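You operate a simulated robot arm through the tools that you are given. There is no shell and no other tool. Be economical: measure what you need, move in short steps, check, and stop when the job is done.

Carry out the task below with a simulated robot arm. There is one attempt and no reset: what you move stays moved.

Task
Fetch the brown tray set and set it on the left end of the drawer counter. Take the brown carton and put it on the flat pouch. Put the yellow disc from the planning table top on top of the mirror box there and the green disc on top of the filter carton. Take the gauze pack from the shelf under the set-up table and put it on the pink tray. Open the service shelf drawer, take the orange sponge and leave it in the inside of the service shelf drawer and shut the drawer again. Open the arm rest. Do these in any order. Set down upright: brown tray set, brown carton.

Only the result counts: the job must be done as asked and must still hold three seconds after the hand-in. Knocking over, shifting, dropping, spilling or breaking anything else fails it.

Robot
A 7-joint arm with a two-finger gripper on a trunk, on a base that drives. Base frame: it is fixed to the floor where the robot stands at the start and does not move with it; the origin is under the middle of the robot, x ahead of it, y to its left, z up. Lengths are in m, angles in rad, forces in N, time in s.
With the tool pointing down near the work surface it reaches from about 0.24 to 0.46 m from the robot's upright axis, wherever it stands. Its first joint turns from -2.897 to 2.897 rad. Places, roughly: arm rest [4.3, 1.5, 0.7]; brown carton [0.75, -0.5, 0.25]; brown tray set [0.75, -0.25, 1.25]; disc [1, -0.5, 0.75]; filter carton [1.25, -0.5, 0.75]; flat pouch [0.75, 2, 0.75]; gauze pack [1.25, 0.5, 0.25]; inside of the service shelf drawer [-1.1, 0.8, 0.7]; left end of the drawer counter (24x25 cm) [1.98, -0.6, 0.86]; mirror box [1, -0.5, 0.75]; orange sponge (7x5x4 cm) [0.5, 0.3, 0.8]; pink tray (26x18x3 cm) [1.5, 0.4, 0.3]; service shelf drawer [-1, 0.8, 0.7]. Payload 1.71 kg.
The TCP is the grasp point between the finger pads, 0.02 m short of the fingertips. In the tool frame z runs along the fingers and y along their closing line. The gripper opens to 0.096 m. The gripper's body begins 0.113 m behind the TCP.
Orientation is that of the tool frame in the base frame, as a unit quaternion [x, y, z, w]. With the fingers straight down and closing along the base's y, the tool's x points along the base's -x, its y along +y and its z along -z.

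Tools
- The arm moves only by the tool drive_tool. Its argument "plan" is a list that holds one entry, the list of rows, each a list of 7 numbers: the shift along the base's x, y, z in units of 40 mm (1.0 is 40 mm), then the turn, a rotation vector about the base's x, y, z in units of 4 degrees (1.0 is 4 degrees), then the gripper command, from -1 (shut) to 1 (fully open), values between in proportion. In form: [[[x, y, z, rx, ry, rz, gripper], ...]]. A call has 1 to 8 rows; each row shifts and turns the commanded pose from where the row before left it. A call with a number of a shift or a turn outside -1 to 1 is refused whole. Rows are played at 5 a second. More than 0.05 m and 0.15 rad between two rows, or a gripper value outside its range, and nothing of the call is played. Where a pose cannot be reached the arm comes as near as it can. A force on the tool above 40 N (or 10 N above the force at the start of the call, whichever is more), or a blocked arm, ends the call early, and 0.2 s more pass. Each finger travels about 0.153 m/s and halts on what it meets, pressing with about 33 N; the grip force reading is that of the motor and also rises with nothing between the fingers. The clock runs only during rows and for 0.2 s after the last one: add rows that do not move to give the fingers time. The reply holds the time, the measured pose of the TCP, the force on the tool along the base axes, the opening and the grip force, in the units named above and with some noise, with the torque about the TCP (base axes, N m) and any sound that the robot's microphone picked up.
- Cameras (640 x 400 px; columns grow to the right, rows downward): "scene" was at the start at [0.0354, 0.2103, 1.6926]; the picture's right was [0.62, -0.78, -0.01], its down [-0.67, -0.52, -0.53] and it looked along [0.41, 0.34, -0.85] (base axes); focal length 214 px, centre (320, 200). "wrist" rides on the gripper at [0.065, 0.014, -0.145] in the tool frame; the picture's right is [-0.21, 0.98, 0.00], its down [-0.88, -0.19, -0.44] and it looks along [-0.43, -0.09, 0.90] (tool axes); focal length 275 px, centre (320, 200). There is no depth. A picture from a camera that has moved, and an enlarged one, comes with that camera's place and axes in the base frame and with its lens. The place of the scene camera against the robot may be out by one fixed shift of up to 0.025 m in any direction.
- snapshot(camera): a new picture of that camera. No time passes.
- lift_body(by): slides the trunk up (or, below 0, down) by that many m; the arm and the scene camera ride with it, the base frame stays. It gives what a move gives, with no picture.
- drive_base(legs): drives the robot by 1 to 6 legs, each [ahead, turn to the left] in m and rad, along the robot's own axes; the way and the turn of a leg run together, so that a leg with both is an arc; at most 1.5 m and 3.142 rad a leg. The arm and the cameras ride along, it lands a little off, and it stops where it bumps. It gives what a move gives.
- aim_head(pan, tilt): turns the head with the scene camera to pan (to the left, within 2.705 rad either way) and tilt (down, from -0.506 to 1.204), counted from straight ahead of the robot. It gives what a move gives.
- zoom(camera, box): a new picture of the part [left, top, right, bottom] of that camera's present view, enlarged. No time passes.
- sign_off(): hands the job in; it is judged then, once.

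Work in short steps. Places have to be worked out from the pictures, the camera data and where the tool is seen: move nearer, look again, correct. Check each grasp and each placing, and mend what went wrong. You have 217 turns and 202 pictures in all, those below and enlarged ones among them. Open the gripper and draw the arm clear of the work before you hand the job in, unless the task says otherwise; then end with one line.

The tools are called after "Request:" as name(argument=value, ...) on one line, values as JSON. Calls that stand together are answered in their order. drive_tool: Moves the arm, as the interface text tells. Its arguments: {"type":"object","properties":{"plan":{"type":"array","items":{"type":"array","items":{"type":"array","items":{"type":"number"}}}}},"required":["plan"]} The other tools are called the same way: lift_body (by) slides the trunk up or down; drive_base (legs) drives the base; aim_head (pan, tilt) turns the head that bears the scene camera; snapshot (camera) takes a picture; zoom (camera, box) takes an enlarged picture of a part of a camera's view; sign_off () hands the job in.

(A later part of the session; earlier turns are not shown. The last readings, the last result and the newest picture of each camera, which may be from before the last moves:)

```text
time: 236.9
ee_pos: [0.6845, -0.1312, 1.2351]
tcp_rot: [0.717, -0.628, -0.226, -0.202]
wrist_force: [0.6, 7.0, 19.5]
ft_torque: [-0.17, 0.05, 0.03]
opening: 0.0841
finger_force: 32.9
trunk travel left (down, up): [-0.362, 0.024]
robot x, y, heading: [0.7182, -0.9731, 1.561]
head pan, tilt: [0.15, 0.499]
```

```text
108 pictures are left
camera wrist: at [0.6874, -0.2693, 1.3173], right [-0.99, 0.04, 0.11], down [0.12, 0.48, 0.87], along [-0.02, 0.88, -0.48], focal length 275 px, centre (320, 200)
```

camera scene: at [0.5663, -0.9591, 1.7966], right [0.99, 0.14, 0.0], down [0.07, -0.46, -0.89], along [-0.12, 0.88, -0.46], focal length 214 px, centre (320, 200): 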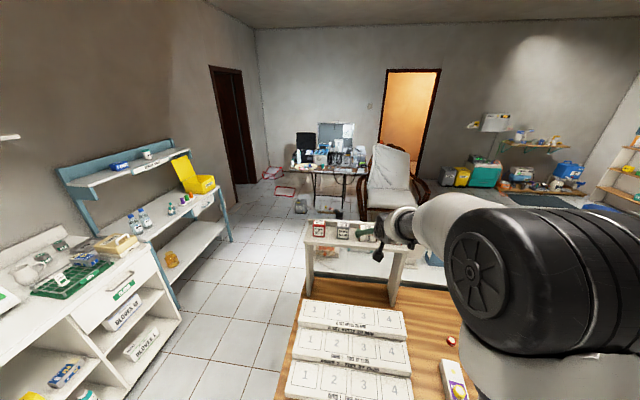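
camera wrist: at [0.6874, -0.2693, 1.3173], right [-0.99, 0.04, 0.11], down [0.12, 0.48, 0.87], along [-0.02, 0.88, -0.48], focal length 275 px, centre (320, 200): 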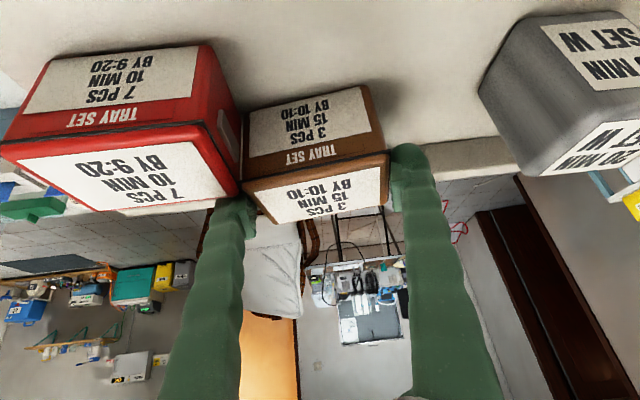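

Gripped at 0.084. Lift gently with a slight −x drift.

Request:
drive_tool(plan=[[[-0.05, 0, 0.3, 0, 0, 0, -1], [-0.1, 0, 0.4, 0, 0, 0, -1], [-0.1, 0, 0.6, 0, 0, 0, -1], [0, 0, 0.8, 0, 0, 0, -1], [0, 0, 0.8, 0, 0, 0, -1], [0, -0.5, 0.5, 0, 0, 0, -1], [0, -0.8, 0, 0, 0, 0, -1]]])

Request:
snapshot(camera="wrist")

```text
time: 238.0
ee_pos: [0.6754, -0.1549, 1.3389]
tcp_rot: [0.715, -0.627, -0.229, -0.206]
wrist_force: [0.3, -1.9, -3.1]
ft_torque: [0.09, -0.01, 0.03]
opening: 0.0802
finger_force: 32.8
trunk travel left (down, up): [-0.362, 0.024]
robot x, y, heading: [0.721, -0.9654, 1.559]
head pan, tilt: [0.15, 0.499]
stopped in row 5: the arm was blocked; the commanded pose is now the measured one
```

```text
107 pictures are left
camera wrist: at [0.6783, -0.2949, 1.419], right [-0.99, 0.04, 0.11], down [0.12, 0.47, 0.88], along [-0.02, 0.88, -0.47], focal length 275 px, centre (320, 200)
```

wrist: 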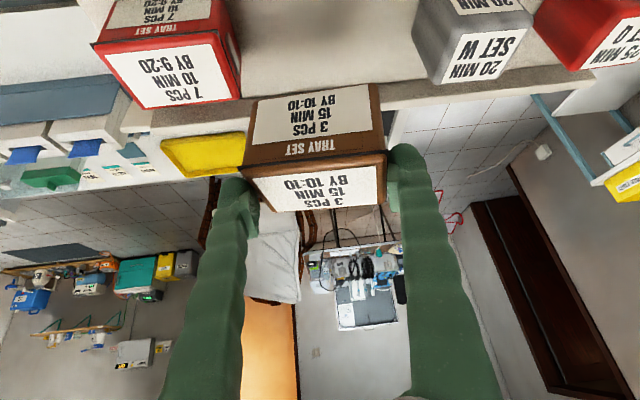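

The tray set is held clear of the shelf. Back off and view the rack.

Request:
drive_base(legs=[[-0.22, 0]])

Request:
snapshot(camera="wrist")

Request:
aim_head(pan=-0.9, tilt=0.45)

Request:
snapshot(camera="scene")

```text
time: 239.8
ee_pos: [0.6737, -0.3692, 1.3367]
tcp_rot: [0.716, -0.627, -0.229, -0.206]
wrist_force: [-0.7, -0.6, -1.8]
ft_torque: [0.04, -0.01, -0.01]
opening: 0.0802
finger_force: 32.9
trunk travel left (down, up): [-0.362, 0.024]
robot x, y, heading: [0.7167, -1.186, 1.557]
head pan, tilt: [0.15, 0.499]
```

```text
106 pictures are left
camera wrist: at [0.6767, -0.508, 1.4165], right [-0.99, 0.04, 0.11], down [0.12, 0.47, 0.87], along [-0.02, 0.88, -0.47], focal length 275 px, centre (320, 200)
```

wrist: 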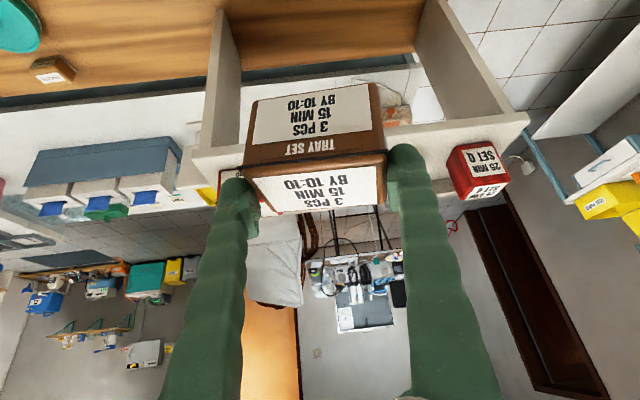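

```text
time: 241.1
ee_pos: [0.6735, -0.3873, 1.349]
tcp_rot: [0.713, -0.626, -0.233, -0.211]
wrist_force: [-0.2, 0.3, -2.6]
ft_torque: [0.0, 0.0, -0.03]
opening: 0.0801
finger_force: 33.2
trunk travel left (down, up): [-0.362, 0.024]
robot x, y, heading: [0.7201, -1.1848, 1.557]
head pan, tilt: [-0.901, 0.45]
```

```text
105 pictures are left
camera scene: at [0.6496, -1.146, 1.8005], right [0.61, -0.79, 0.01], down [-0.34, -0.28, -0.9], along [0.71, 0.54, -0.44], focal length 214 px, centre (320, 200)
```

scene: 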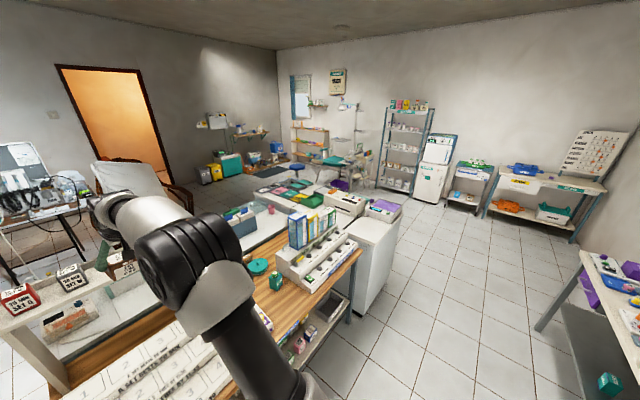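

Retract the arm a little, then carry it along the aisle to x≈1.98 and face the counter end.

Request:
drive_tool(plan=[[[0, -1, 0, 0, 0, 0, -1], [0, -1, 0, 0, 0, 0, -1], [0, -1, 0, 0, 0, 0, -1], [0, -1, 0, 0, 0, 0, -1], [0, -0.8, 0, 0, 0, 0, -1], [0, 0, 0, 0, 0, 0, -1]]])

Request:
drive_base(legs=[[0, -1.571], [1.26, 0], [0, 1.571]])

Request:
aim_head(pan=0.3, tilt=0.8)

Request:
snapshot(camera="scene")

Request:
snapshot(camera="wrist")

```text
time: 242.5
ee_pos: [0.6733, -0.5798, 1.3478]
tcp_rot: [0.714, -0.626, -0.232, -0.21]
wrist_force: [0.1, 1.1, -2.0]
ft_torque: [-0.03, -0.05, -0.04]
opening: 0.0802
finger_force: 32.9
trunk travel left (down, up): [-0.362, 0.024]
robot x, y, heading: [0.72, -1.1876, 1.559]
head pan, tilt: [-0.901, 0.45]
```

```text
time: 258.6
ee_pos: [1.9311, -0.6253, 1.3474]
tcp_rot: [0.721, -0.618, -0.235, -0.209]
wrist_force: [0.0, 0.5, -2.8]
ft_torque: [-0.02, 0.0, 0.05]
opening: 0.0798
finger_force: 33.5
trunk travel left (down, up): [-0.362, 0.024]
robot x, y, heading: [1.9964, -1.2303, 1.591]
head pan, tilt: [-0.901, 0.45]
```

```text
time: 260.0
ee_pos: [1.9299, -0.6463, 1.3568]
tcp_rot: [0.72, -0.616, -0.24, -0.213]
wrist_force: [-0.5, 0.3, -1.9]
ft_torque: [-0.03, 0.02, 0.03]
opening: 0.0799
finger_force: 33.4
trunk travel left (down, up): [-0.362, 0.024]
robot x, y, heading: [1.9942, -1.2259, 1.581]
head pan, tilt: [0.3, 0.799]
```

```text
104 pictures are left
camera scene: at [1.8285, -1.1728, 1.7697], right [0.95, 0.31, -0.01], down [0.22, -0.69, -0.69], along [-0.21, 0.65, -0.73], focal length 214 px, centre (320, 200)
```

scene: 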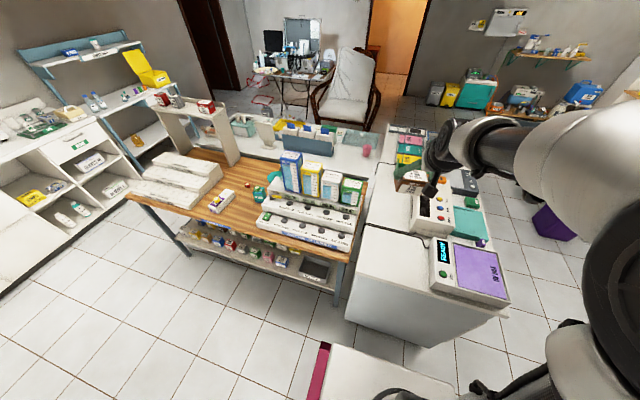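

```text
103 pictures are left
camera wrist: at [1.9366, -0.7867, 1.4321], right [-0.99, 0.01, 0.11], down [0.11, 0.45, 0.89], along [-0.04, 0.89, -0.45], focal length 275 px, centre (320, 200)
```

wrist: 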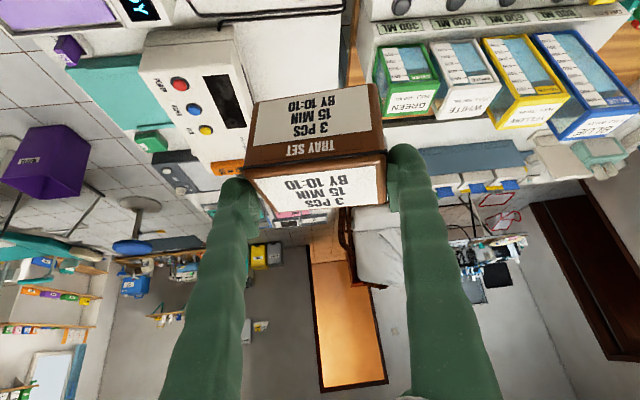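

Request:
zoom(camera="scene", box=[320, 180, 520, 350])

```text
2.35 times, centred on (420, 265) of scene
camera zoom: at [1.8285, -1.1728, 1.7697], right [0.95, 0.31, -0.01], down [0.22, -0.69, -0.69], along [-0.21, 0.65, -0.73], focal length 505 px, centre (85, 47)
```

zoom: 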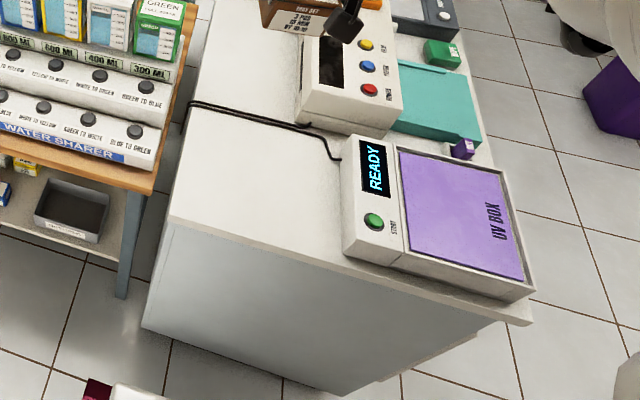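

Free area spans x 1.85–2.15, y −0.73…−0.47. Lower the trunk and centre the box at about (1.99,-0.61).

Request:
lift_body(by=-0.28)

Request:
drive_tool(plan=[[[0.6, 0.2, -0.5, 0, 0, 0, -1], [0.6, 0.2, -0.5, 0, 0, 0, -1], [0.3, 0.2, -0.8, 0, 0, 0, -1], [0, 0, 0, 0, 0, 0, -1]]])

Request:
snapshot(camera="wrist")

Request:
snapshot(camera="scene")

```text
time: 262.8
ee_pos: [1.9315, -0.6462, 1.0771]
tcp_rot: [0.72, -0.616, -0.24, -0.213]
wrist_force: [0.3, -0.5, -1.9]
ft_torque: [-0.02, -0.01, 0.02]
opening: 0.0801
finger_force: 33.3
trunk travel left (down, up): [-0.082, 0.304]
robot x, y, heading: [1.9959, -1.2325, 1.581]
head pan, tilt: [0.3, 0.799]
```

```text
time: 263.8
ee_pos: [1.9892, -0.6231, 1.0042]
tcp_rot: [0.719, -0.616, -0.24, -0.214]
wrist_force: [0.7, -0.2, -2.2]
ft_torque: [0.0, 0.01, 0.04]
opening: 0.0799
finger_force: 33.0
trunk travel left (down, up): [-0.082, 0.304]
robot x, y, heading: [1.9926, -1.2296, 1.582]
head pan, tilt: [0.3, 0.799]
```

```text
101 pictures are left
camera wrist: at [1.9954, -0.7643, 1.0789], right [-0.99, 0.01, 0.11], down [0.11, 0.45, 0.89], along [-0.04, 0.89, -0.45], focal length 275 px, centre (320, 200)
```

wrist: 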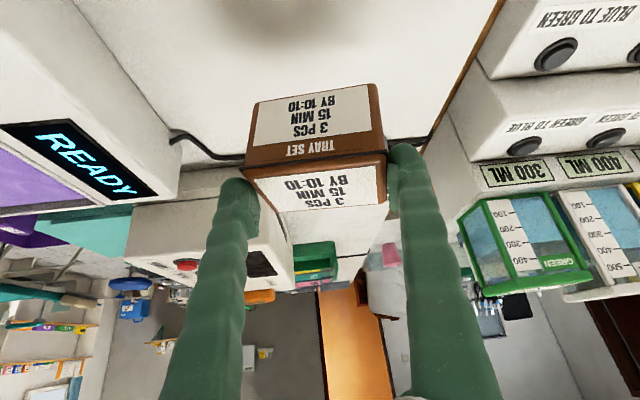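

```text
100 pictures are left
camera scene: at [1.8286, -1.178, 1.4891], right [0.95, 0.31, -0.01], down [0.22, -0.69, -0.69], along [-0.21, 0.65, -0.73], focal length 214 px, centre (320, 200)
```

scene: 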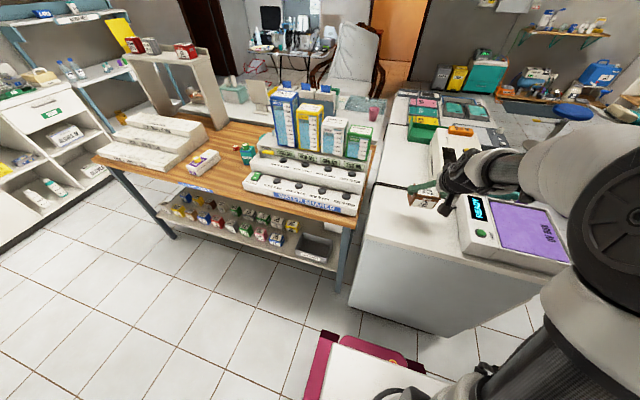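

Box is over the free area. Correct 2° pitch drift and lower.

Request:
drive_tool(plan=[[[0, 0, -0.8, -0.55, 0, 0, -1], [0, 0, -0.8, 0, 0, 0, -1], [0, 0, -0.4, 0, 0, 0, -1], [0, 0, 0, 0, 0, 0, -1]]])

Request:
zoom(camera="scene", box=[350, 140, 510, 260])

```text
time: 264.8
ee_pos: [1.9904, -0.6216, 0.9265]
tcp_rot: [0.722, -0.62, -0.23, -0.203]
wrist_force: [-2.7, 1.1, 17.6]
ft_torque: [-0.14, -0.56, 0.01]
opening: 0.0802
finger_force: 33.3
trunk travel left (down, up): [-0.082, 0.304]
robot x, y, heading: [1.9945, -1.2312, 1.586]
head pan, tilt: [0.3, 0.799]
```

```text
3.33 times, centred on (430, 200) of scene
camera zoom: at [1.8282, -1.1796, 1.4893], right [0.95, 0.31, 0.0], down [0.22, -0.69, -0.69], along [-0.21, 0.65, -0.73], focal length 715 px, centre (-47, 200)
```

zoom: 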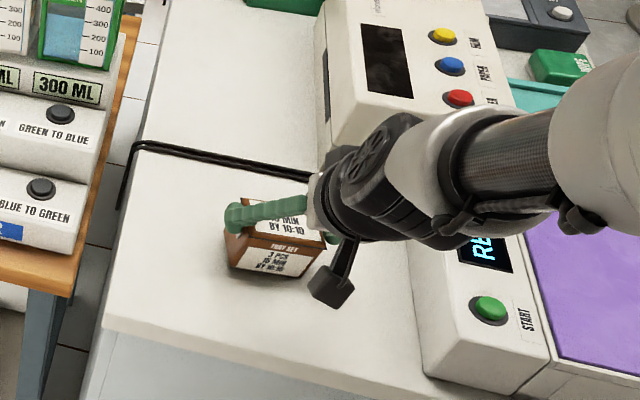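

Touching down (right edge first). Let it settle: ease down 2 mm, then open gently.

Request:
drive_tool(plan=[[[0, 0, -0.04, 0, 0, 0, -1], [0, 0, 0, 0, 0, 0, 0.75], [0, 0, 0, 0, 0, 0, 0.75], [0, 0, 0, 0, 0, 0, 1]]])

Request:
zoom(camera="scene", box=[350, 140, 510, 260])

Request:
snapshot(camera="wrist")

```text
time: 265.8
ee_pos: [1.9902, -0.6223, 0.9218]
tcp_rot: [0.724, -0.62, -0.227, -0.199]
wrist_force: [-0.8, -0.1, 0.3]
ft_torque: [0.03, 0.02, 0.02]
opening: 0.096
finger_force: 0.1
trunk travel left (down, up): [-0.082, 0.304]
robot x, y, heading: [1.9936, -1.2289, 1.578]
head pan, tilt: [0.3, 0.799]
```

```text
3.33 times, centred on (430, 200) of scene
camera zoom: at [1.8286, -1.1783, 1.4891], right [0.95, 0.31, -0.01], down [0.22, -0.69, -0.69], along [-0.21, 0.65, -0.73], focal length 715 px, centre (-47, 200)
```

zoom: 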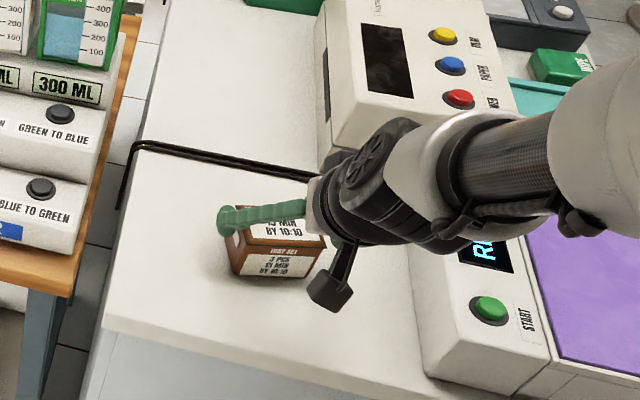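

```text
97 pictures are left
camera wrist: at [1.9963, -0.7607, 1.0027], right [-0.99, 0.02, 0.11], down [0.11, 0.48, 0.87], along [-0.04, 0.88, -0.48], focal length 275 px, centre (320, 200)
```

wrist: 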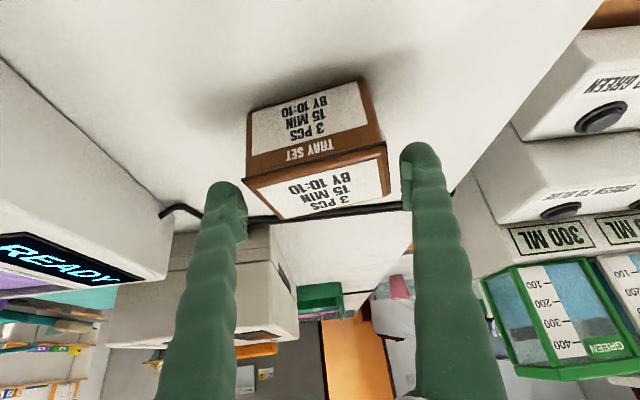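

Tray set stands upright on the counter's left end. Withdraw upward.

Request:
drive_tool(plan=[[[0, 0, 0.5, 0, 0, 0, 1], [0, -0.4, 0.8, 0, 0, 0, 1], [0, -0.5, 1, 0, 0, 0, 1], [0, -0.5, 1, 0, 0, 0, 1], [0, -0.5, 1, 0, 0, 0, 1], [0, 0, 0, 0, 0, 0, 1]]])

Request:
zoom(camera="scene", box=[350, 140, 510, 260])

Request:
zoom(camera="scene", box=[90, 10, 350, 290])

```text
time: 267.2
ee_pos: [1.9894, -0.6999, 1.0947]
tcp_rot: [0.723, -0.621, -0.229, -0.199]
wrist_force: [0.1, -0.1, 0.0]
ft_torque: [0.0, -0.04, -0.02]
opening: 0.0961
finger_force: 0.1
trunk travel left (down, up): [-0.082, 0.304]
robot x, y, heading: [1.9934, -1.2285, 1.582]
head pan, tilt: [0.3, 0.799]
```

```text
3.33 times, centred on (430, 200) of scene
camera zoom: at [1.8285, -1.1785, 1.489], right [0.95, 0.31, 0.0], down [0.22, -0.69, -0.69], along [-0.21, 0.65, -0.73], focal length 715 px, centre (-47, 200)
```

zoom: 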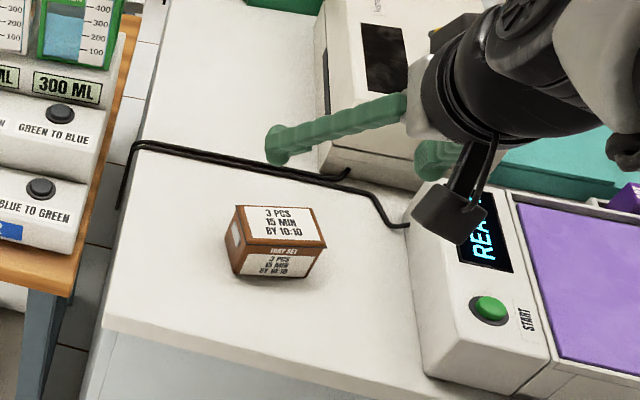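

```text
1.43 times, centred on (220, 150) of scene
camera zoom: at [1.8285, -1.1785, 1.489], right [0.95, 0.31, 0.0], down [0.22, -0.69, -0.69], along [-0.21, 0.65, -0.73], focal length 306 px, centre (463, 271)
```

zoom: 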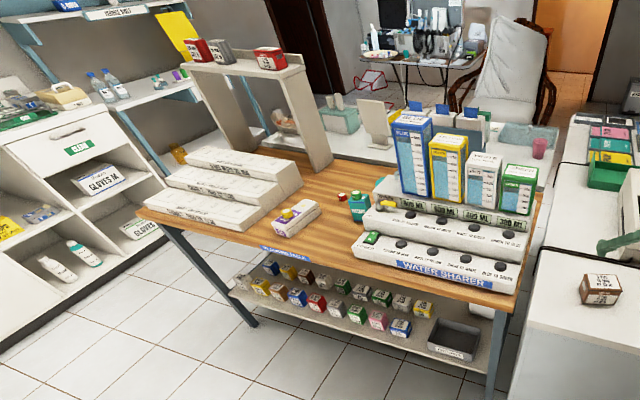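

Now the brown carton on the low shelf. Drive back to x≈0.78 and look at the cartons.

Request:
drive_base(legs=[[0, 1.571], [1.22, 0], [0, -1.571]])

Request:
aim_head(pan=0.2, tilt=0.95)

Request:
snapshot(camera="scene")

Request:
zoom(camera="scene", box=[280, 120, 460, 250])

```text
time: 282.9
ee_pos: [0.7696, -0.7532, 1.0951]
tcp_rot: [0.738, -0.602, -0.233, -0.194]
wrist_force: [0.6, -0.4, -0.7]
ft_torque: [0.01, 0.01, 0.01]
opening: 0.0962
finger_force: 0.1
trunk travel left (down, up): [-0.082, 0.304]
robot x, y, heading: [0.8014, -1.2827, 1.631]
head pan, tilt: [0.3, 0.799]
```

```text
time: 283.6
ee_pos: [0.7694, -0.7697, 1.1029]
tcp_rot: [0.737, -0.6, -0.24, -0.2]
wrist_force: [0.2, -0.8, -0.2]
ft_torque: [0.04, 0.0, -0.03]
opening: 0.0961
finger_force: 0.0
trunk travel left (down, up): [-0.082, 0.304]
robot x, y, heading: [0.7985, -1.2843, 1.632]
head pan, tilt: [0.201, 0.949]
```

```text
94 pictures are left
camera scene: at [0.6394, -1.2481, 1.4778], right [0.97, 0.26, 0.0], down [0.21, -0.79, -0.57], along [-0.15, 0.55, -0.82], focal length 214 px, centre (320, 200)
```

scene: 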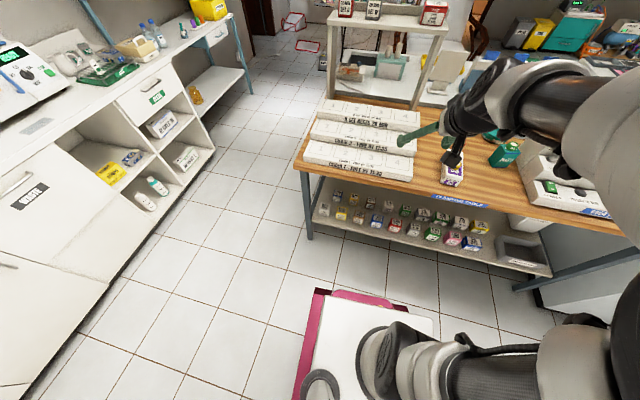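

```text
3.08 times, centred on (370, 185) of scene
camera zoom: at [0.6394, -1.2481, 1.4778], right [0.97, 0.26, 0.0], down [0.21, -0.79, -0.57], along [-0.15, 0.55, -0.82], focal length 660 px, centre (166, 246)
```

zoom: 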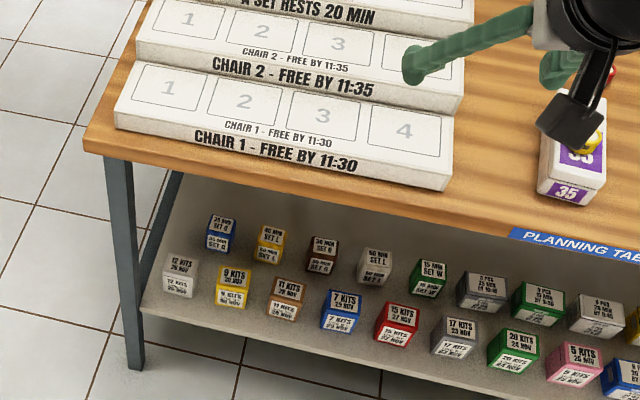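

Request:
zoom(camera="scene", box=[330, 180, 390, 225])

Request:
zoom(camera="scene", box=[390, 190, 500, 260])

```text
8.89 times, centred on (360, 202) of scene
camera zoom: at [0.6394, -1.2481, 1.4778], right [0.97, 0.26, 0.0], down [0.21, -0.79, -0.57], along [-0.15, 0.55, -0.82], focal length 1906 px, centre (-36, 178)
```

zoom: 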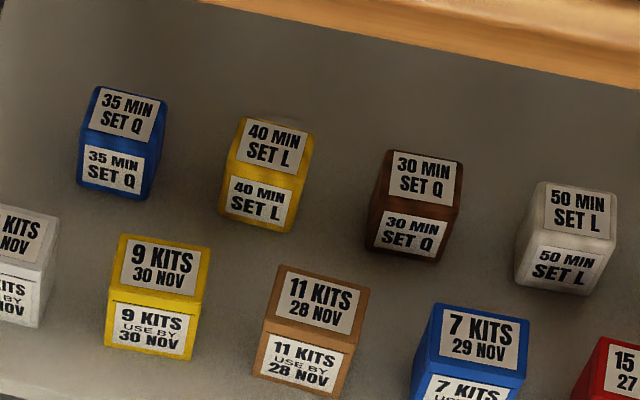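

```text
5.71 times, centred on (445, 225) of scene
camera zoom: at [0.6394, -1.2481, 1.4778], right [0.97, 0.26, 0.0], down [0.21, -0.79, -0.57], along [-0.15, 0.55, -0.82], focal length 1226 px, centre (-394, 57)
```

zoom: 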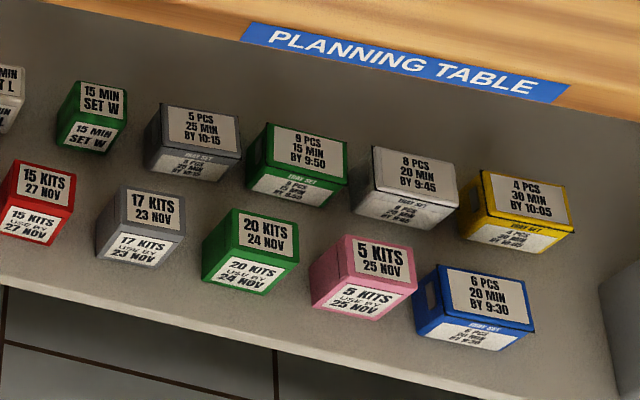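

The kit cartons are the "KITS" boxes; the brown one is "11 KITS 28 NOV" at ≈(0.70,-0.49,0.25). Square up, lower the trunk, and bring the tool down in front of the table.

Request:
drive_base(legs=[[0, -0.06]])

Request:
lift_body(by=-0.08)

Request:
drive_tool(plan=[[[-0.3, -0.3, -1, 0, 0, 0, 1], [-0.3, -0.3, -1, 0, 0, 0, 1], [-0.3, 0, -1, 0, 0, 0, 1], [-0.3, 0, -1, 0, 0, 0, 1], [-0.3, 0, -1, 0, 0, 0, 1], [0, 0, -1, 0, 0, 0, 1], [0, 0, -1, 0, 0, 0, 1], [0, 0, -1, 0, 0, 0, 1]]])

Request:
snapshot(camera="wrist")

```text
time: 284.4
ee_pos: [0.8007, -0.7675, 1.101]
tcp_rot: [0.718, -0.622, -0.233, -0.206]
wrist_force: [-0.3, -0.3, 0.3]
ft_torque: [0.03, 0.0, 0.0]
opening: 0.0958
finger_force: 0.1
trunk travel left (down, up): [-0.082, 0.304]
robot x, y, heading: [0.7981, -1.2823, 1.569]
head pan, tilt: [0.201, 0.949]
```

```text
time: 285.6
ee_pos: [0.8007, -0.785, 1.0301]
tcp_rot: [0.717, -0.62, -0.238, -0.212]
wrist_force: [-0.6, 0.0, -0.4]
ft_torque: [-0.02, 0.02, -0.02]
opening: 0.096
finger_force: 0.1
trunk travel left (down, up): [-0.002, 0.384]
robot x, y, heading: [0.7962, -1.2809, 1.568]
head pan, tilt: [0.201, 0.949]
```

```text
time: 287.4
ee_pos: [0.7377, -0.8093, 0.712]
tcp_rot: [0.717, -0.62, -0.237, -0.212]
wrist_force: [1.1, -0.2, -0.1]
ft_torque: [-0.02, 0.0, -0.02]
opening: 0.0957
finger_force: 0.0
trunk travel left (down, up): [-0.002, 0.384]
robot x, y, heading: [0.7958, -1.2843, 1.573]
head pan, tilt: [0.201, 0.949]
```

```text
90 pictures are left
camera wrist: at [0.7432, -0.9502, 0.7861], right [-0.99, 0.03, 0.11], down [0.11, 0.45, 0.89], along [-0.03, 0.89, -0.45], focal length 275 px, centre (320, 200)
```

wrist: 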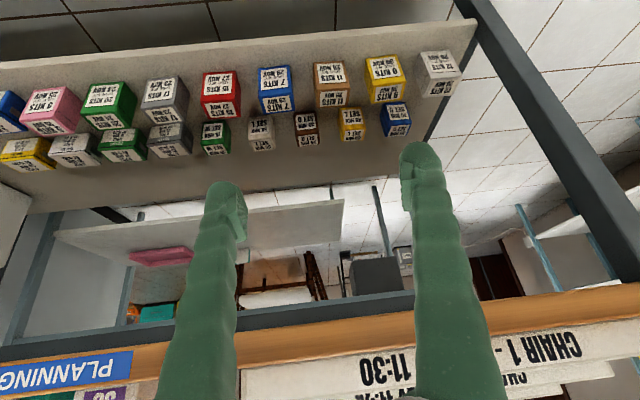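

Request:
drive_tool(plan=[[[-0.3, 0, -1, 0, 0, 0, 1], [-0.3, 0, -1, 0, 0, 0, 1], [-0.3, 0, -1, 0, 0, 0, 1], [-0.3, 0, -1, 0, 0, 0, 1], [0, 0, -1, 0, 0, 0, 1], [0, 0, -1, 0, 0, 0, 1], [0, 0, 0, 0, 0, 0, 1]]])

Request:
snapshot(camera="wrist")

Request:
snapshot(camera="scene")

```text
time: 289.0
ee_pos: [0.6925, -0.8082, 0.4711]
tcp_rot: [0.716, -0.621, -0.237, -0.212]
wrist_force: [-0.4, -0.2, -0.8]
ft_torque: [0.0, 0.01, -0.02]
opening: 0.0958
finger_force: 0.1
trunk travel left (down, up): [-0.002, 0.384]
robot x, y, heading: [0.801, -1.2803, 1.569]
head pan, tilt: [0.201, 0.949]
```

```text
89 pictures are left
camera wrist: at [0.6975, -0.9493, 0.5484], right [-0.99, 0.03, 0.12], down [0.11, 0.45, 0.89], along [-0.03, 0.89, -0.45], focal length 275 px, centre (320, 200)
```

wrist: 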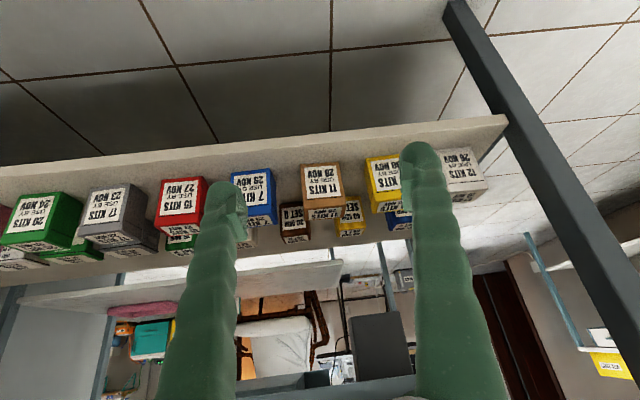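

```text
88 pictures are left
camera scene: at [0.641, -1.2359, 1.3985], right [0.98, 0.2, 0.0], down [0.16, -0.81, -0.57], along [-0.11, 0.56, -0.82], focal length 214 px, centre (320, 200)
```

scene: 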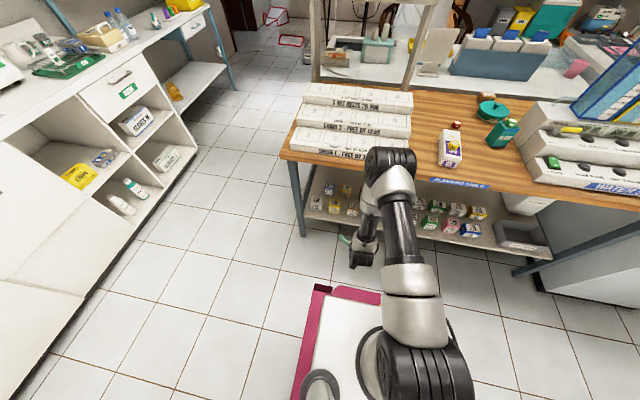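

Triangulation: brown carton front face at (0.677,-0.577), z≈0.33, shelf ≈0.295. Extend the arm toward y≈-0.70, z≈0.41 before moving the base in.

Request:
drive_tool(plan=[[[-0.1, 0.5, -0.4, 0, 0, 0, 1], [-0.1, 0.6, -0.4, 0, 0, 0, 1], [-0.1, 0.6, -0.4, 0, 0, 0, 1], [0, 0.6, -0.3, 0, 0, 0, 1], [0, 0.4, 0, 0, 0, 0, 1], [0, 0, 0, 0, 0, 0, 1]]])

Request:
snapshot(camera="scene")

Request:
snapshot(camera="wrist")

```text
time: 290.4
ee_pos: [0.6799, -0.7013, 0.4105]
tcp_rot: [0.716, -0.621, -0.238, -0.212]
wrist_force: [0.2, 0.0, -1.2]
ft_torque: [0.03, -0.01, -0.01]
opening: 0.0958
finger_force: 0.1
trunk travel left (down, up): [-0.002, 0.384]
robot x, y, heading: [0.7966, -1.2812, 1.568]
head pan, tilt: [0.201, 0.949]
```

```text
87 pictures are left
camera scene: at [0.641, -1.2361, 1.3985], right [0.98, 0.2, 0.0], down [0.16, -0.81, -0.57], along [-0.11, 0.56, -0.82], focal length 214 px, centre (320, 200)
```

scene: 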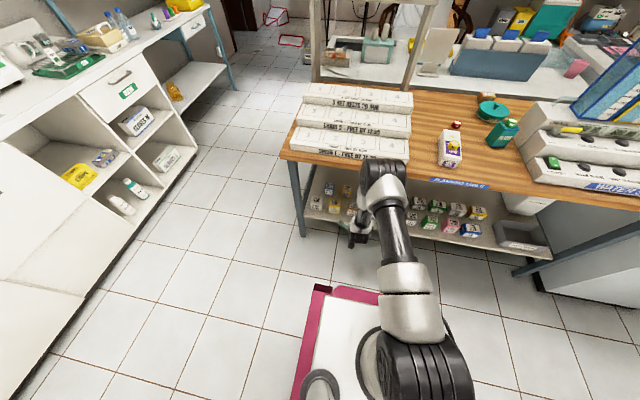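

```text
86 pictures are left
camera wrist: at [0.6853, -0.8416, 0.4876], right [-0.99, 0.03, 0.12], down [0.11, 0.45, 0.89], along [-0.03, 0.89, -0.45], focal length 275 px, centre (320, 200)
```

wrist: 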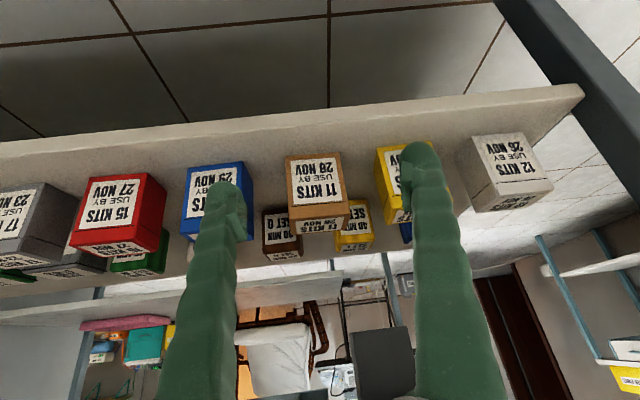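

Extend the arm forward (base fixed) over the carton; opening 0.084.

Request:
drive_tool(plan=[[[0, 0.7, 0, 0, 0, 0, 0.75], [0, 0.7, 0, 0, 0, 0, 0.75], [0, 0.7, 0, 0, 0, 0, 0.75], [0, 0.6, 0, 0, 0, 0, 0.75], [0, 0, 0, 0, 0, 0, 0.75]]])

Request:
snapshot(camera="wrist")

Request:
snapshot(camera="scene")

```text
time: 291.6
ee_pos: [0.6817, -0.5926, 0.4116]
tcp_rot: [0.716, -0.621, -0.237, -0.212]
wrist_force: [-0.1, -0.1, 0.3]
ft_torque: [-0.01, 0.01, -0.04]
opening: 0.0835
finger_force: 0.0
trunk travel left (down, up): [-0.002, 0.384]
robot x, y, heading: [0.7991, -1.2808, 1.57]
head pan, tilt: [0.201, 0.949]
```

```text
85 pictures are left
camera wrist: at [0.686, -0.7331, 0.4877], right [-0.99, 0.03, 0.12], down [0.11, 0.45, 0.88], along [-0.03, 0.89, -0.45], focal length 275 px, centre (320, 200)
```

wrist: 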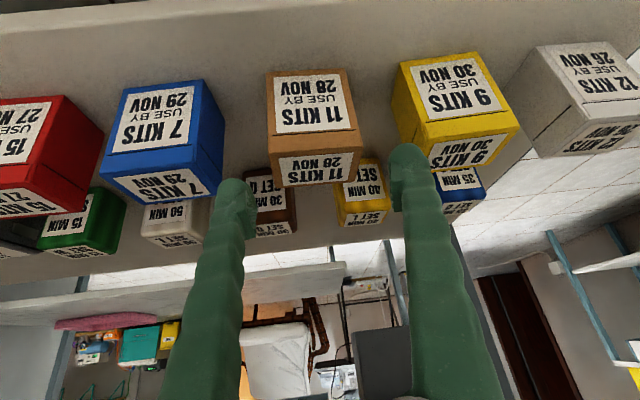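

```text
84 pictures are left
camera scene: at [0.6411, -1.236, 1.3985], right [0.98, 0.2, 0.0], down [0.16, -0.81, -0.57], along [-0.12, 0.56, -0.82], focal length 214 px, centre (320, 200)
```

scene: 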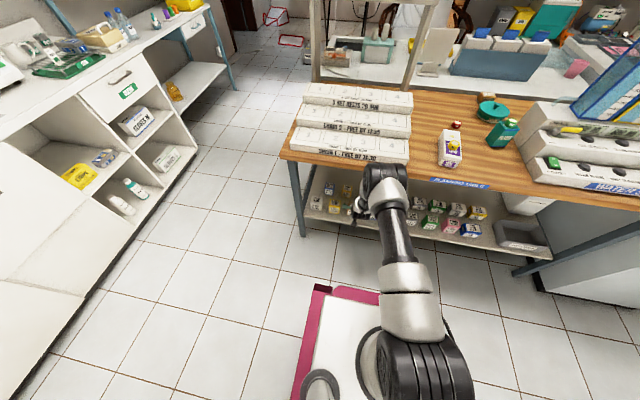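

Carton centre ≈(0.680,-0.557), top ≈0.37. Narrow to 0.078 and advance along the tool axis.

Request:
drive_tool(plan=[[[-0.03, 0.2, -0.3, 0, 0, 0, 0.62], [0, 0.4, -0.5, 0, 0, 0, 0.62], [0, 0.4, -0.5, 0, 0, 0, 0.62], [0, 0.1, -0.3, 0, 0, 0, 0.62], [0, 0, 0, 0, 0, 0, 0.62]]])

Request:
snapshot(camera="wrist")

```text
time: 292.8
ee_pos: [0.6811, -0.5494, 0.3459]
tcp_rot: [0.716, -0.621, -0.237, -0.213]
wrist_force: [0.4, 0.2, 0.6]
ft_torque: [-0.01, -0.01, -0.05]
opening: 0.0784
finger_force: 0.1
trunk travel left (down, up): [-0.002, 0.384]
robot x, y, heading: [0.7969, -1.2851, 1.567]
head pan, tilt: [0.201, 0.949]
```

```text
83 pictures are left
camera wrist: at [0.6842, -0.6898, 0.4231], right [-0.99, 0.03, 0.11], down [0.11, 0.45, 0.89], along [-0.03, 0.89, -0.45], focal length 275 px, centre (320, 200)
```

wrist: 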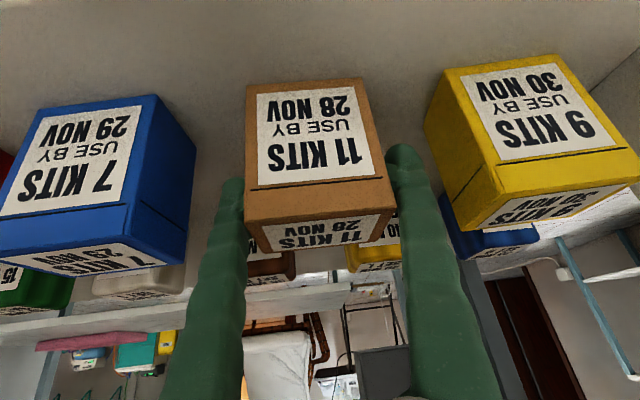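

Straddling nicely. Close.

Request:
drive_tool(plan=[[[0, 0, 0, 0, 0, 0, -1], [0, 0, 0, 0, 0, 0, -1], [0, 0, 0.3, 0, 0, 0, -1], [0, 0, 0.5, 0, 0, 0, -1], [0, 0, 0.5, 0, 0, 0, -1], [0, 0, 0, 0, 0, 0, -1]]])

Request:
snapshot(camera="wrist")

```text
time: 294.2
ee_pos: [0.6796, -0.5498, 0.3992]
tcp_rot: [0.717, -0.621, -0.238, -0.212]
wrist_force: [-0.5, -0.7, -0.9]
ft_torque: [0.04, 0.01, 0.0]
opening: 0.0702
finger_force: 32.5
trunk travel left (down, up): [-0.002, 0.384]
robot x, y, heading: [0.7995, -1.2792, 1.567]
head pan, tilt: [0.201, 0.949]
```

```text
82 pictures are left
camera wrist: at [0.6849, -0.691, 0.4749], right [-0.99, 0.03, 0.12], down [0.11, 0.45, 0.89], along [-0.03, 0.89, -0.45], focal length 275 px, centre (320, 200)
```

wrist: 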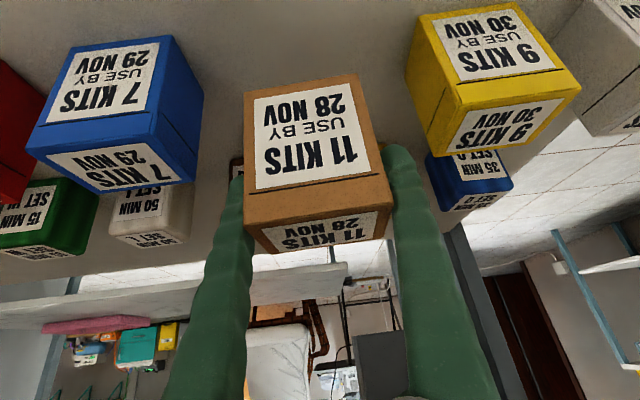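

Carton held. Pull it out with the arm, then raise.

Request:
drive_tool(plan=[[[0, -0.8, 0.1, 0, 0, 0, -1], [0, -0.8, 0, 0, 0, 0, -1], [0, -0.8, 0, 0, 0, 0, -1], [0, -0.8, 0, 0, 0, 0, -1], [0, -0.8, 0, 0, 0, 0, -1], [0, -0.8, 0.3, 0, 0, 0, -1], [0, -0.8, 0.5, 0, 0, 0, -1], [0, -0.5, 0.8, 0, 0, 0, -1]]])

Request:
drive_tool(plan=[[[0, 0, 1, 0, 0, 0, -1], [0, 0, 1, 0, 0, 0, -1], [0, 0, 1, 0, 0, 0, -1], [0, 0, 1, 0, 0, 0, -1], [0, 0, 1, 0, 0, 0, -1], [0, 0, 1, 0, 0, 0, -1], [0, 0, 1, 0, 0, 0, -1], [0, 0, 1, 0, 0, 0, -1]]])

Request:
lift_body(by=0.25)

Request:
snapshot(camera="wrist")

Request:
snapshot(camera="scene")

```text
time: 296.0
ee_pos: [0.678, -0.7947, 0.4678]
tcp_rot: [0.717, -0.62, -0.237, -0.212]
wrist_force: [0.3, 0.9, -0.8]
ft_torque: [0.02, -0.02, -0.02]
opening: 0.0696
finger_force: 33.0
trunk travel left (down, up): [-0.002, 0.384]
robot x, y, heading: [0.7968, -1.284, 1.572]
head pan, tilt: [0.201, 0.949]
```

```text
time: 297.8
ee_pos: [0.6809, -0.7936, 0.7878]
tcp_rot: [0.717, -0.621, -0.238, -0.211]
wrist_force: [0.4, 0.6, -0.1]
ft_torque: [-0.04, -0.02, 0.01]
opening: 0.0694
finger_force: 32.8
trunk travel left (down, up): [-0.002, 0.384]
robot x, y, heading: [0.7955, -1.2849, 1.572]
head pan, tilt: [0.201, 0.949]
```

```text
time: 300.4
ee_pos: [0.6816, -0.7937, 1.0347]
tcp_rot: [0.717, -0.621, -0.238, -0.211]
wrist_force: [0.4, -0.1, 0.2]
ft_torque: [0.04, 0.0, 0.01]
opening: 0.0695
finger_force: 32.9
trunk travel left (down, up): [-0.252, 0.134]
robot x, y, heading: [0.7963, -1.284, 1.568]
head pan, tilt: [0.201, 0.949]
```

```text
81 pictures are left
camera wrist: at [0.6851, -0.9333, 1.1123], right [-0.99, 0.03, 0.12], down [0.12, 0.45, 0.88], along [-0.03, 0.89, -0.45], focal length 275 px, centre (320, 200)
```

wrist: 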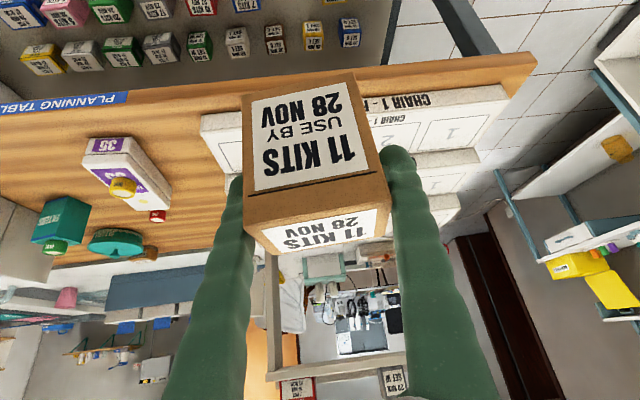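

```text
80 pictures are left
camera scene: at [0.641, -1.2321, 1.6475], right [0.98, 0.2, 0.0], down [0.16, -0.81, -0.57], along [-0.11, 0.56, -0.82], focal length 214 px, centre (320, 200)
```

scene: 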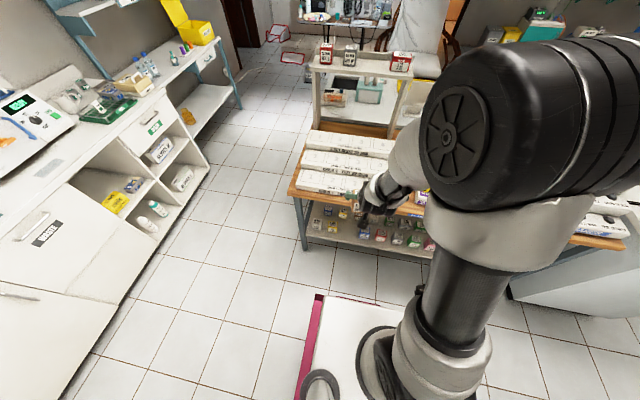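

Carton held safely. Drive around to the folding table area on the other side.

Request:
drive_base(legs=[[0, 1.571], [0.9, 0], [0, -1.571], [1.25, 0], [1.23, 0]])

Request:
aim_head(pan=-0.2, tilt=0.5)

Request:
snapshot(camera="scene")

Request:
snapshot(camera="wrist")

```text
time: 327.1
ee_pos: [-0.0817, 1.6623, 1.035]
tcp_rot: [0.705, -0.634, -0.233, -0.216]
wrist_force: [0.6, 0.8, -1.4]
ft_torque: [0.02, 0.01, 0.01]
opening: 0.0691
finger_force: 32.4
trunk travel left (down, up): [-0.252, 0.134]
robot x, y, heading: [0.0163, 1.1704, 1.527]
head pan, tilt: [0.201, 0.949]
```

```text
time: 328.0
ee_pos: [-0.0815, 1.6472, 1.0431]
tcp_rot: [0.703, -0.633, -0.238, -0.222]
wrist_force: [-0.9, 0.6, -0.5]
ft_torque: [-0.03, -0.01, -0.01]
opening: 0.0691
finger_force: 33.2
trunk travel left (down, up): [-0.252, 0.134]
robot x, y, heading: [0.0179, 1.1659, 1.527]
head pan, tilt: [-0.201, 0.499]
```

```text
79 pictures are left
camera scene: at [-0.105, 1.2432, 1.6845], right [0.97, -0.24, 0.0], down [-0.11, -0.48, -0.87], along [0.21, 0.84, -0.49], focal length 214 px, centre (320, 200)
```

scene: 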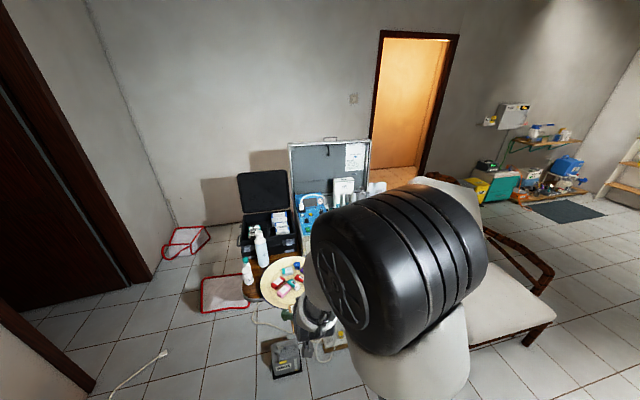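

```text
78 pictures are left
camera wrist: at [-0.0823, 1.5054, 1.117], right [-0.99, 0.06, 0.12], down [0.13, 0.43, 0.89], along [0.0, 0.9, -0.44], focal length 275 px, centre (320, 200)
```

wrist: 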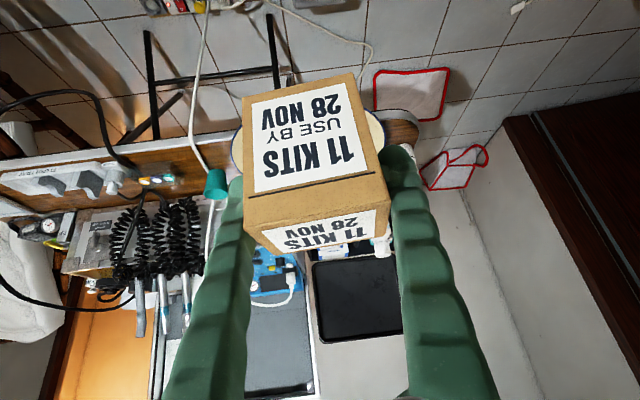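

Request:
drive_base(legs=[[-0.1, 0], [0, -1.527], [0.5, 0], [0, 1.571]])

Request:
aim_head(pan=0.35, tilt=0.7)

Request:
snapshot(camera="scene")

Request:
snapshot(camera="wrist")

```text
time: 340.9
ee_pos: [0.3891, 1.5471, 1.0423]
tcp_rot: [0.719, -0.614, -0.243, -0.215]
wrist_force: [0.9, -0.3, -1.0]
ft_torque: [-0.02, 0.01, -0.02]
opening: 0.0693
finger_force: 33.4
trunk travel left (down, up): [-0.252, 0.134]
robot x, y, heading: [0.5207, 1.0715, 1.585]
head pan, tilt: [-0.201, 0.499]
```

```text
time: 341.9
ee_pos: [0.3904, 1.5308, 1.0493]
tcp_rot: [0.717, -0.612, -0.248, -0.22]
wrist_force: [-0.1, 0.3, -0.2]
ft_torque: [0.01, 0.0, -0.02]
opening: 0.0694
finger_force: 33.2
trunk travel left (down, up): [-0.252, 0.134]
robot x, y, heading: [0.5145, 1.0731, 1.583]
head pan, tilt: [0.351, 0.7]
```

```text
77 pictures are left
camera scene: at [0.3463, 1.1299, 1.6671], right [0.94, 0.35, -0.01], down [0.23, -0.61, -0.76], along [-0.27, 0.7, -0.66], focal length 214 px, centre (320, 200)
```

scene: 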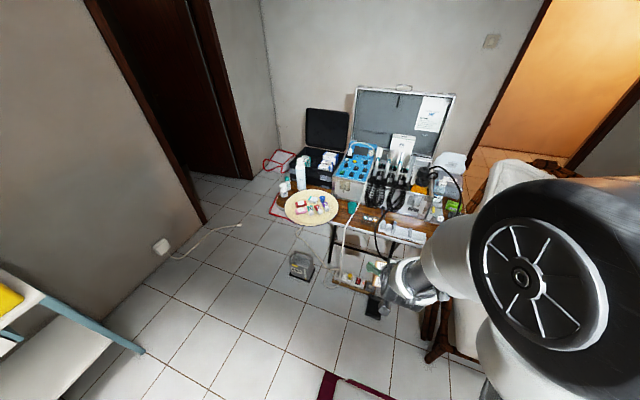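

```text
76 pictures are left
camera wrist: at [0.3967, 1.3874, 1.1215], right [-0.99, 0.01, 0.12], down [0.11, 0.43, 0.9], along [-0.04, 0.9, -0.42], focal length 275 px, centre (320, 200)
```

wrist: 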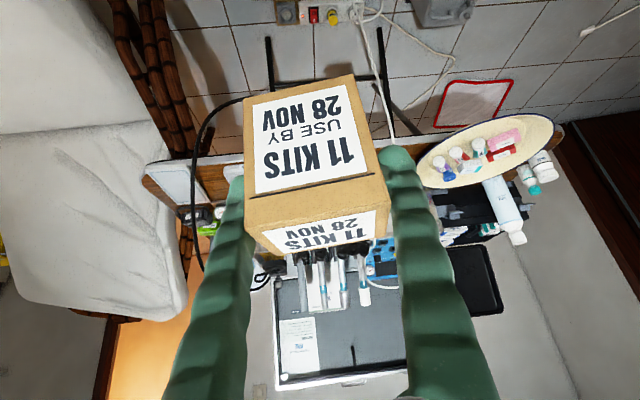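

Request:
zoom(camera="scene", box=[270, 130, 480, 270])

Request:
zoom(camera="wrist", box=[100, 100, 320, 280])

```text
2.86 times, centred on (375, 200) of scene
camera zoom: at [0.3463, 1.1299, 1.6671], right [0.94, 0.35, -0.01], down [0.23, -0.61, -0.76], along [-0.27, 0.7, -0.66], focal length 613 px, centre (163, 200)
```

zoom: 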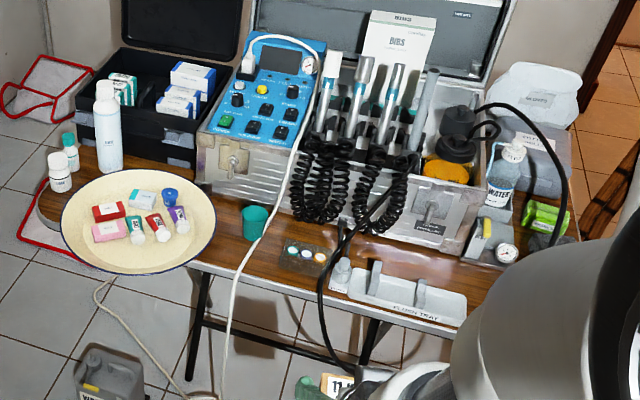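

```text
2.22 times, centred on (210, 190) of wrist
camera zoom: at [0.3967, 1.3874, 1.1215], right [-0.99, 0.01, 0.12], down [0.11, 0.43, 0.9], along [-0.04, 0.9, -0.42], focal length 612 px, centre (564, 222)
```

zoom: 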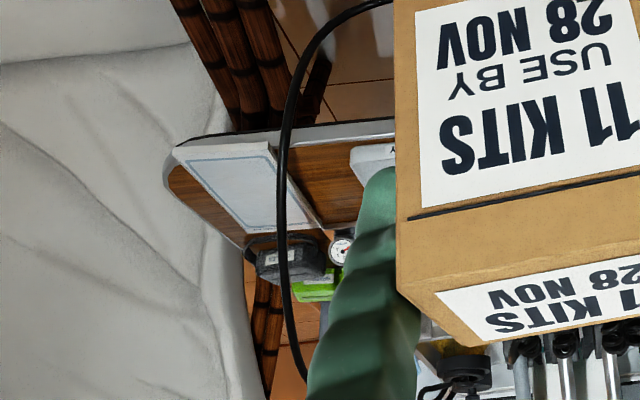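

The flat pouch (white with blue border) lies at the table's right end, ≈(0.716,1.98). A black hose and the chair are nearby; drive closer and look before placing.

Request:
drive_base(legs=[[0.27, 0]])

Request:
drive_tool(plan=[[[0.8, -0.2, 0, 0, 0, 0, -1], [0.8, -0.2, 0, 0, 0, 0, -1], [0.8, -0.2, 0, 0, 0, 0, -1], [0.8, 0, 0, 0, 0, 0, -1], [0.8, 0, 0, 0, 0, 0, -1], [0, 0, 0, 0, 0, 0, -1]]])

Request:
snapshot(camera="wrist")

Request:
aim_head(pan=0.0, tilt=0.9)

Request:
snapshot(camera="scene")

```text
time: 343.9
ee_pos: [0.3878, 1.8018, 1.0494]
tcp_rot: [0.717, -0.612, -0.249, -0.221]
wrist_force: [0.2, 0.1, -0.5]
ft_torque: [-0.02, -0.01, -0.01]
opening: 0.0691
finger_force: 32.8
trunk travel left (down, up): [-0.252, 0.134]
robot x, y, heading: [0.5139, 1.3446, 1.584]
head pan, tilt: [0.351, 0.7]
```

```text
time: 345.3
ee_pos: [0.5391, 1.8056, 1.0683]
tcp_rot: [0.716, -0.611, -0.252, -0.226]
wrist_force: [-0.1, 1.1, -0.3]
ft_torque: [-0.01, 0.01, 0.01]
opening: 0.069
finger_force: 32.7
out of reach, approached as far as the arm can: row 1, 2, 3
trunk travel left (down, up): [-0.252, 0.134]
robot x, y, heading: [0.5168, 1.3436, 1.586]
head pan, tilt: [0.351, 0.7]
```

```text
73 pictures are left
camera wrist: at [0.5458, 1.6618, 1.1367], right [-0.99, 0.01, 0.12], down [0.11, 0.41, 0.9], along [-0.04, 0.91, -0.41], focal length 275 px, centre (320, 200)
```

wrist: 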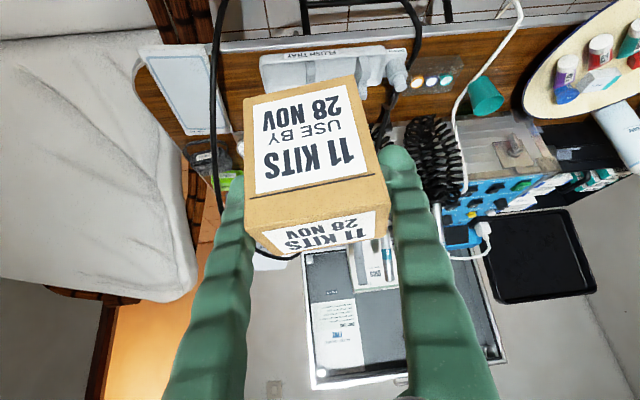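

```text
time: 346.1
ee_pos: [0.5387, 1.8065, 1.0656]
tcp_rot: [0.716, -0.611, -0.252, -0.225]
wrist_force: [0.0, 0.1, -0.6]
ft_torque: [0.02, 0.05, -0.01]
opening: 0.069
finger_force: 32.5
trunk travel left (down, up): [-0.252, 0.134]
robot x, y, heading: [0.5157, 1.3479, 1.576]
head pan, tilt: [0.0, 0.901]
```

```text
72 pictures are left
camera scene: at [0.3724, 1.3979, 1.651], right [1.0, 0.01, 0.0], down [0.01, -0.79, -0.61], along [-0.01, 0.61, -0.79], focal length 214 px, centre (320, 200)
```

scene: 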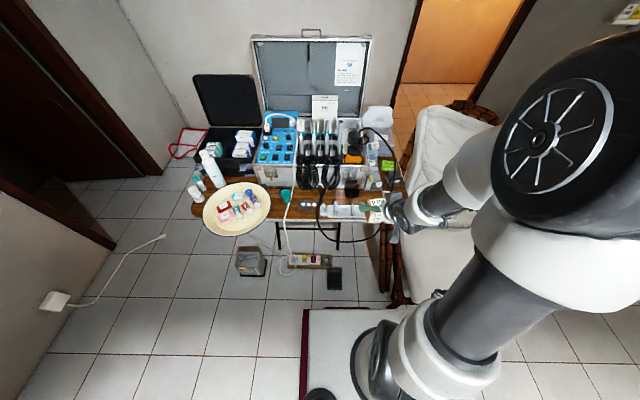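

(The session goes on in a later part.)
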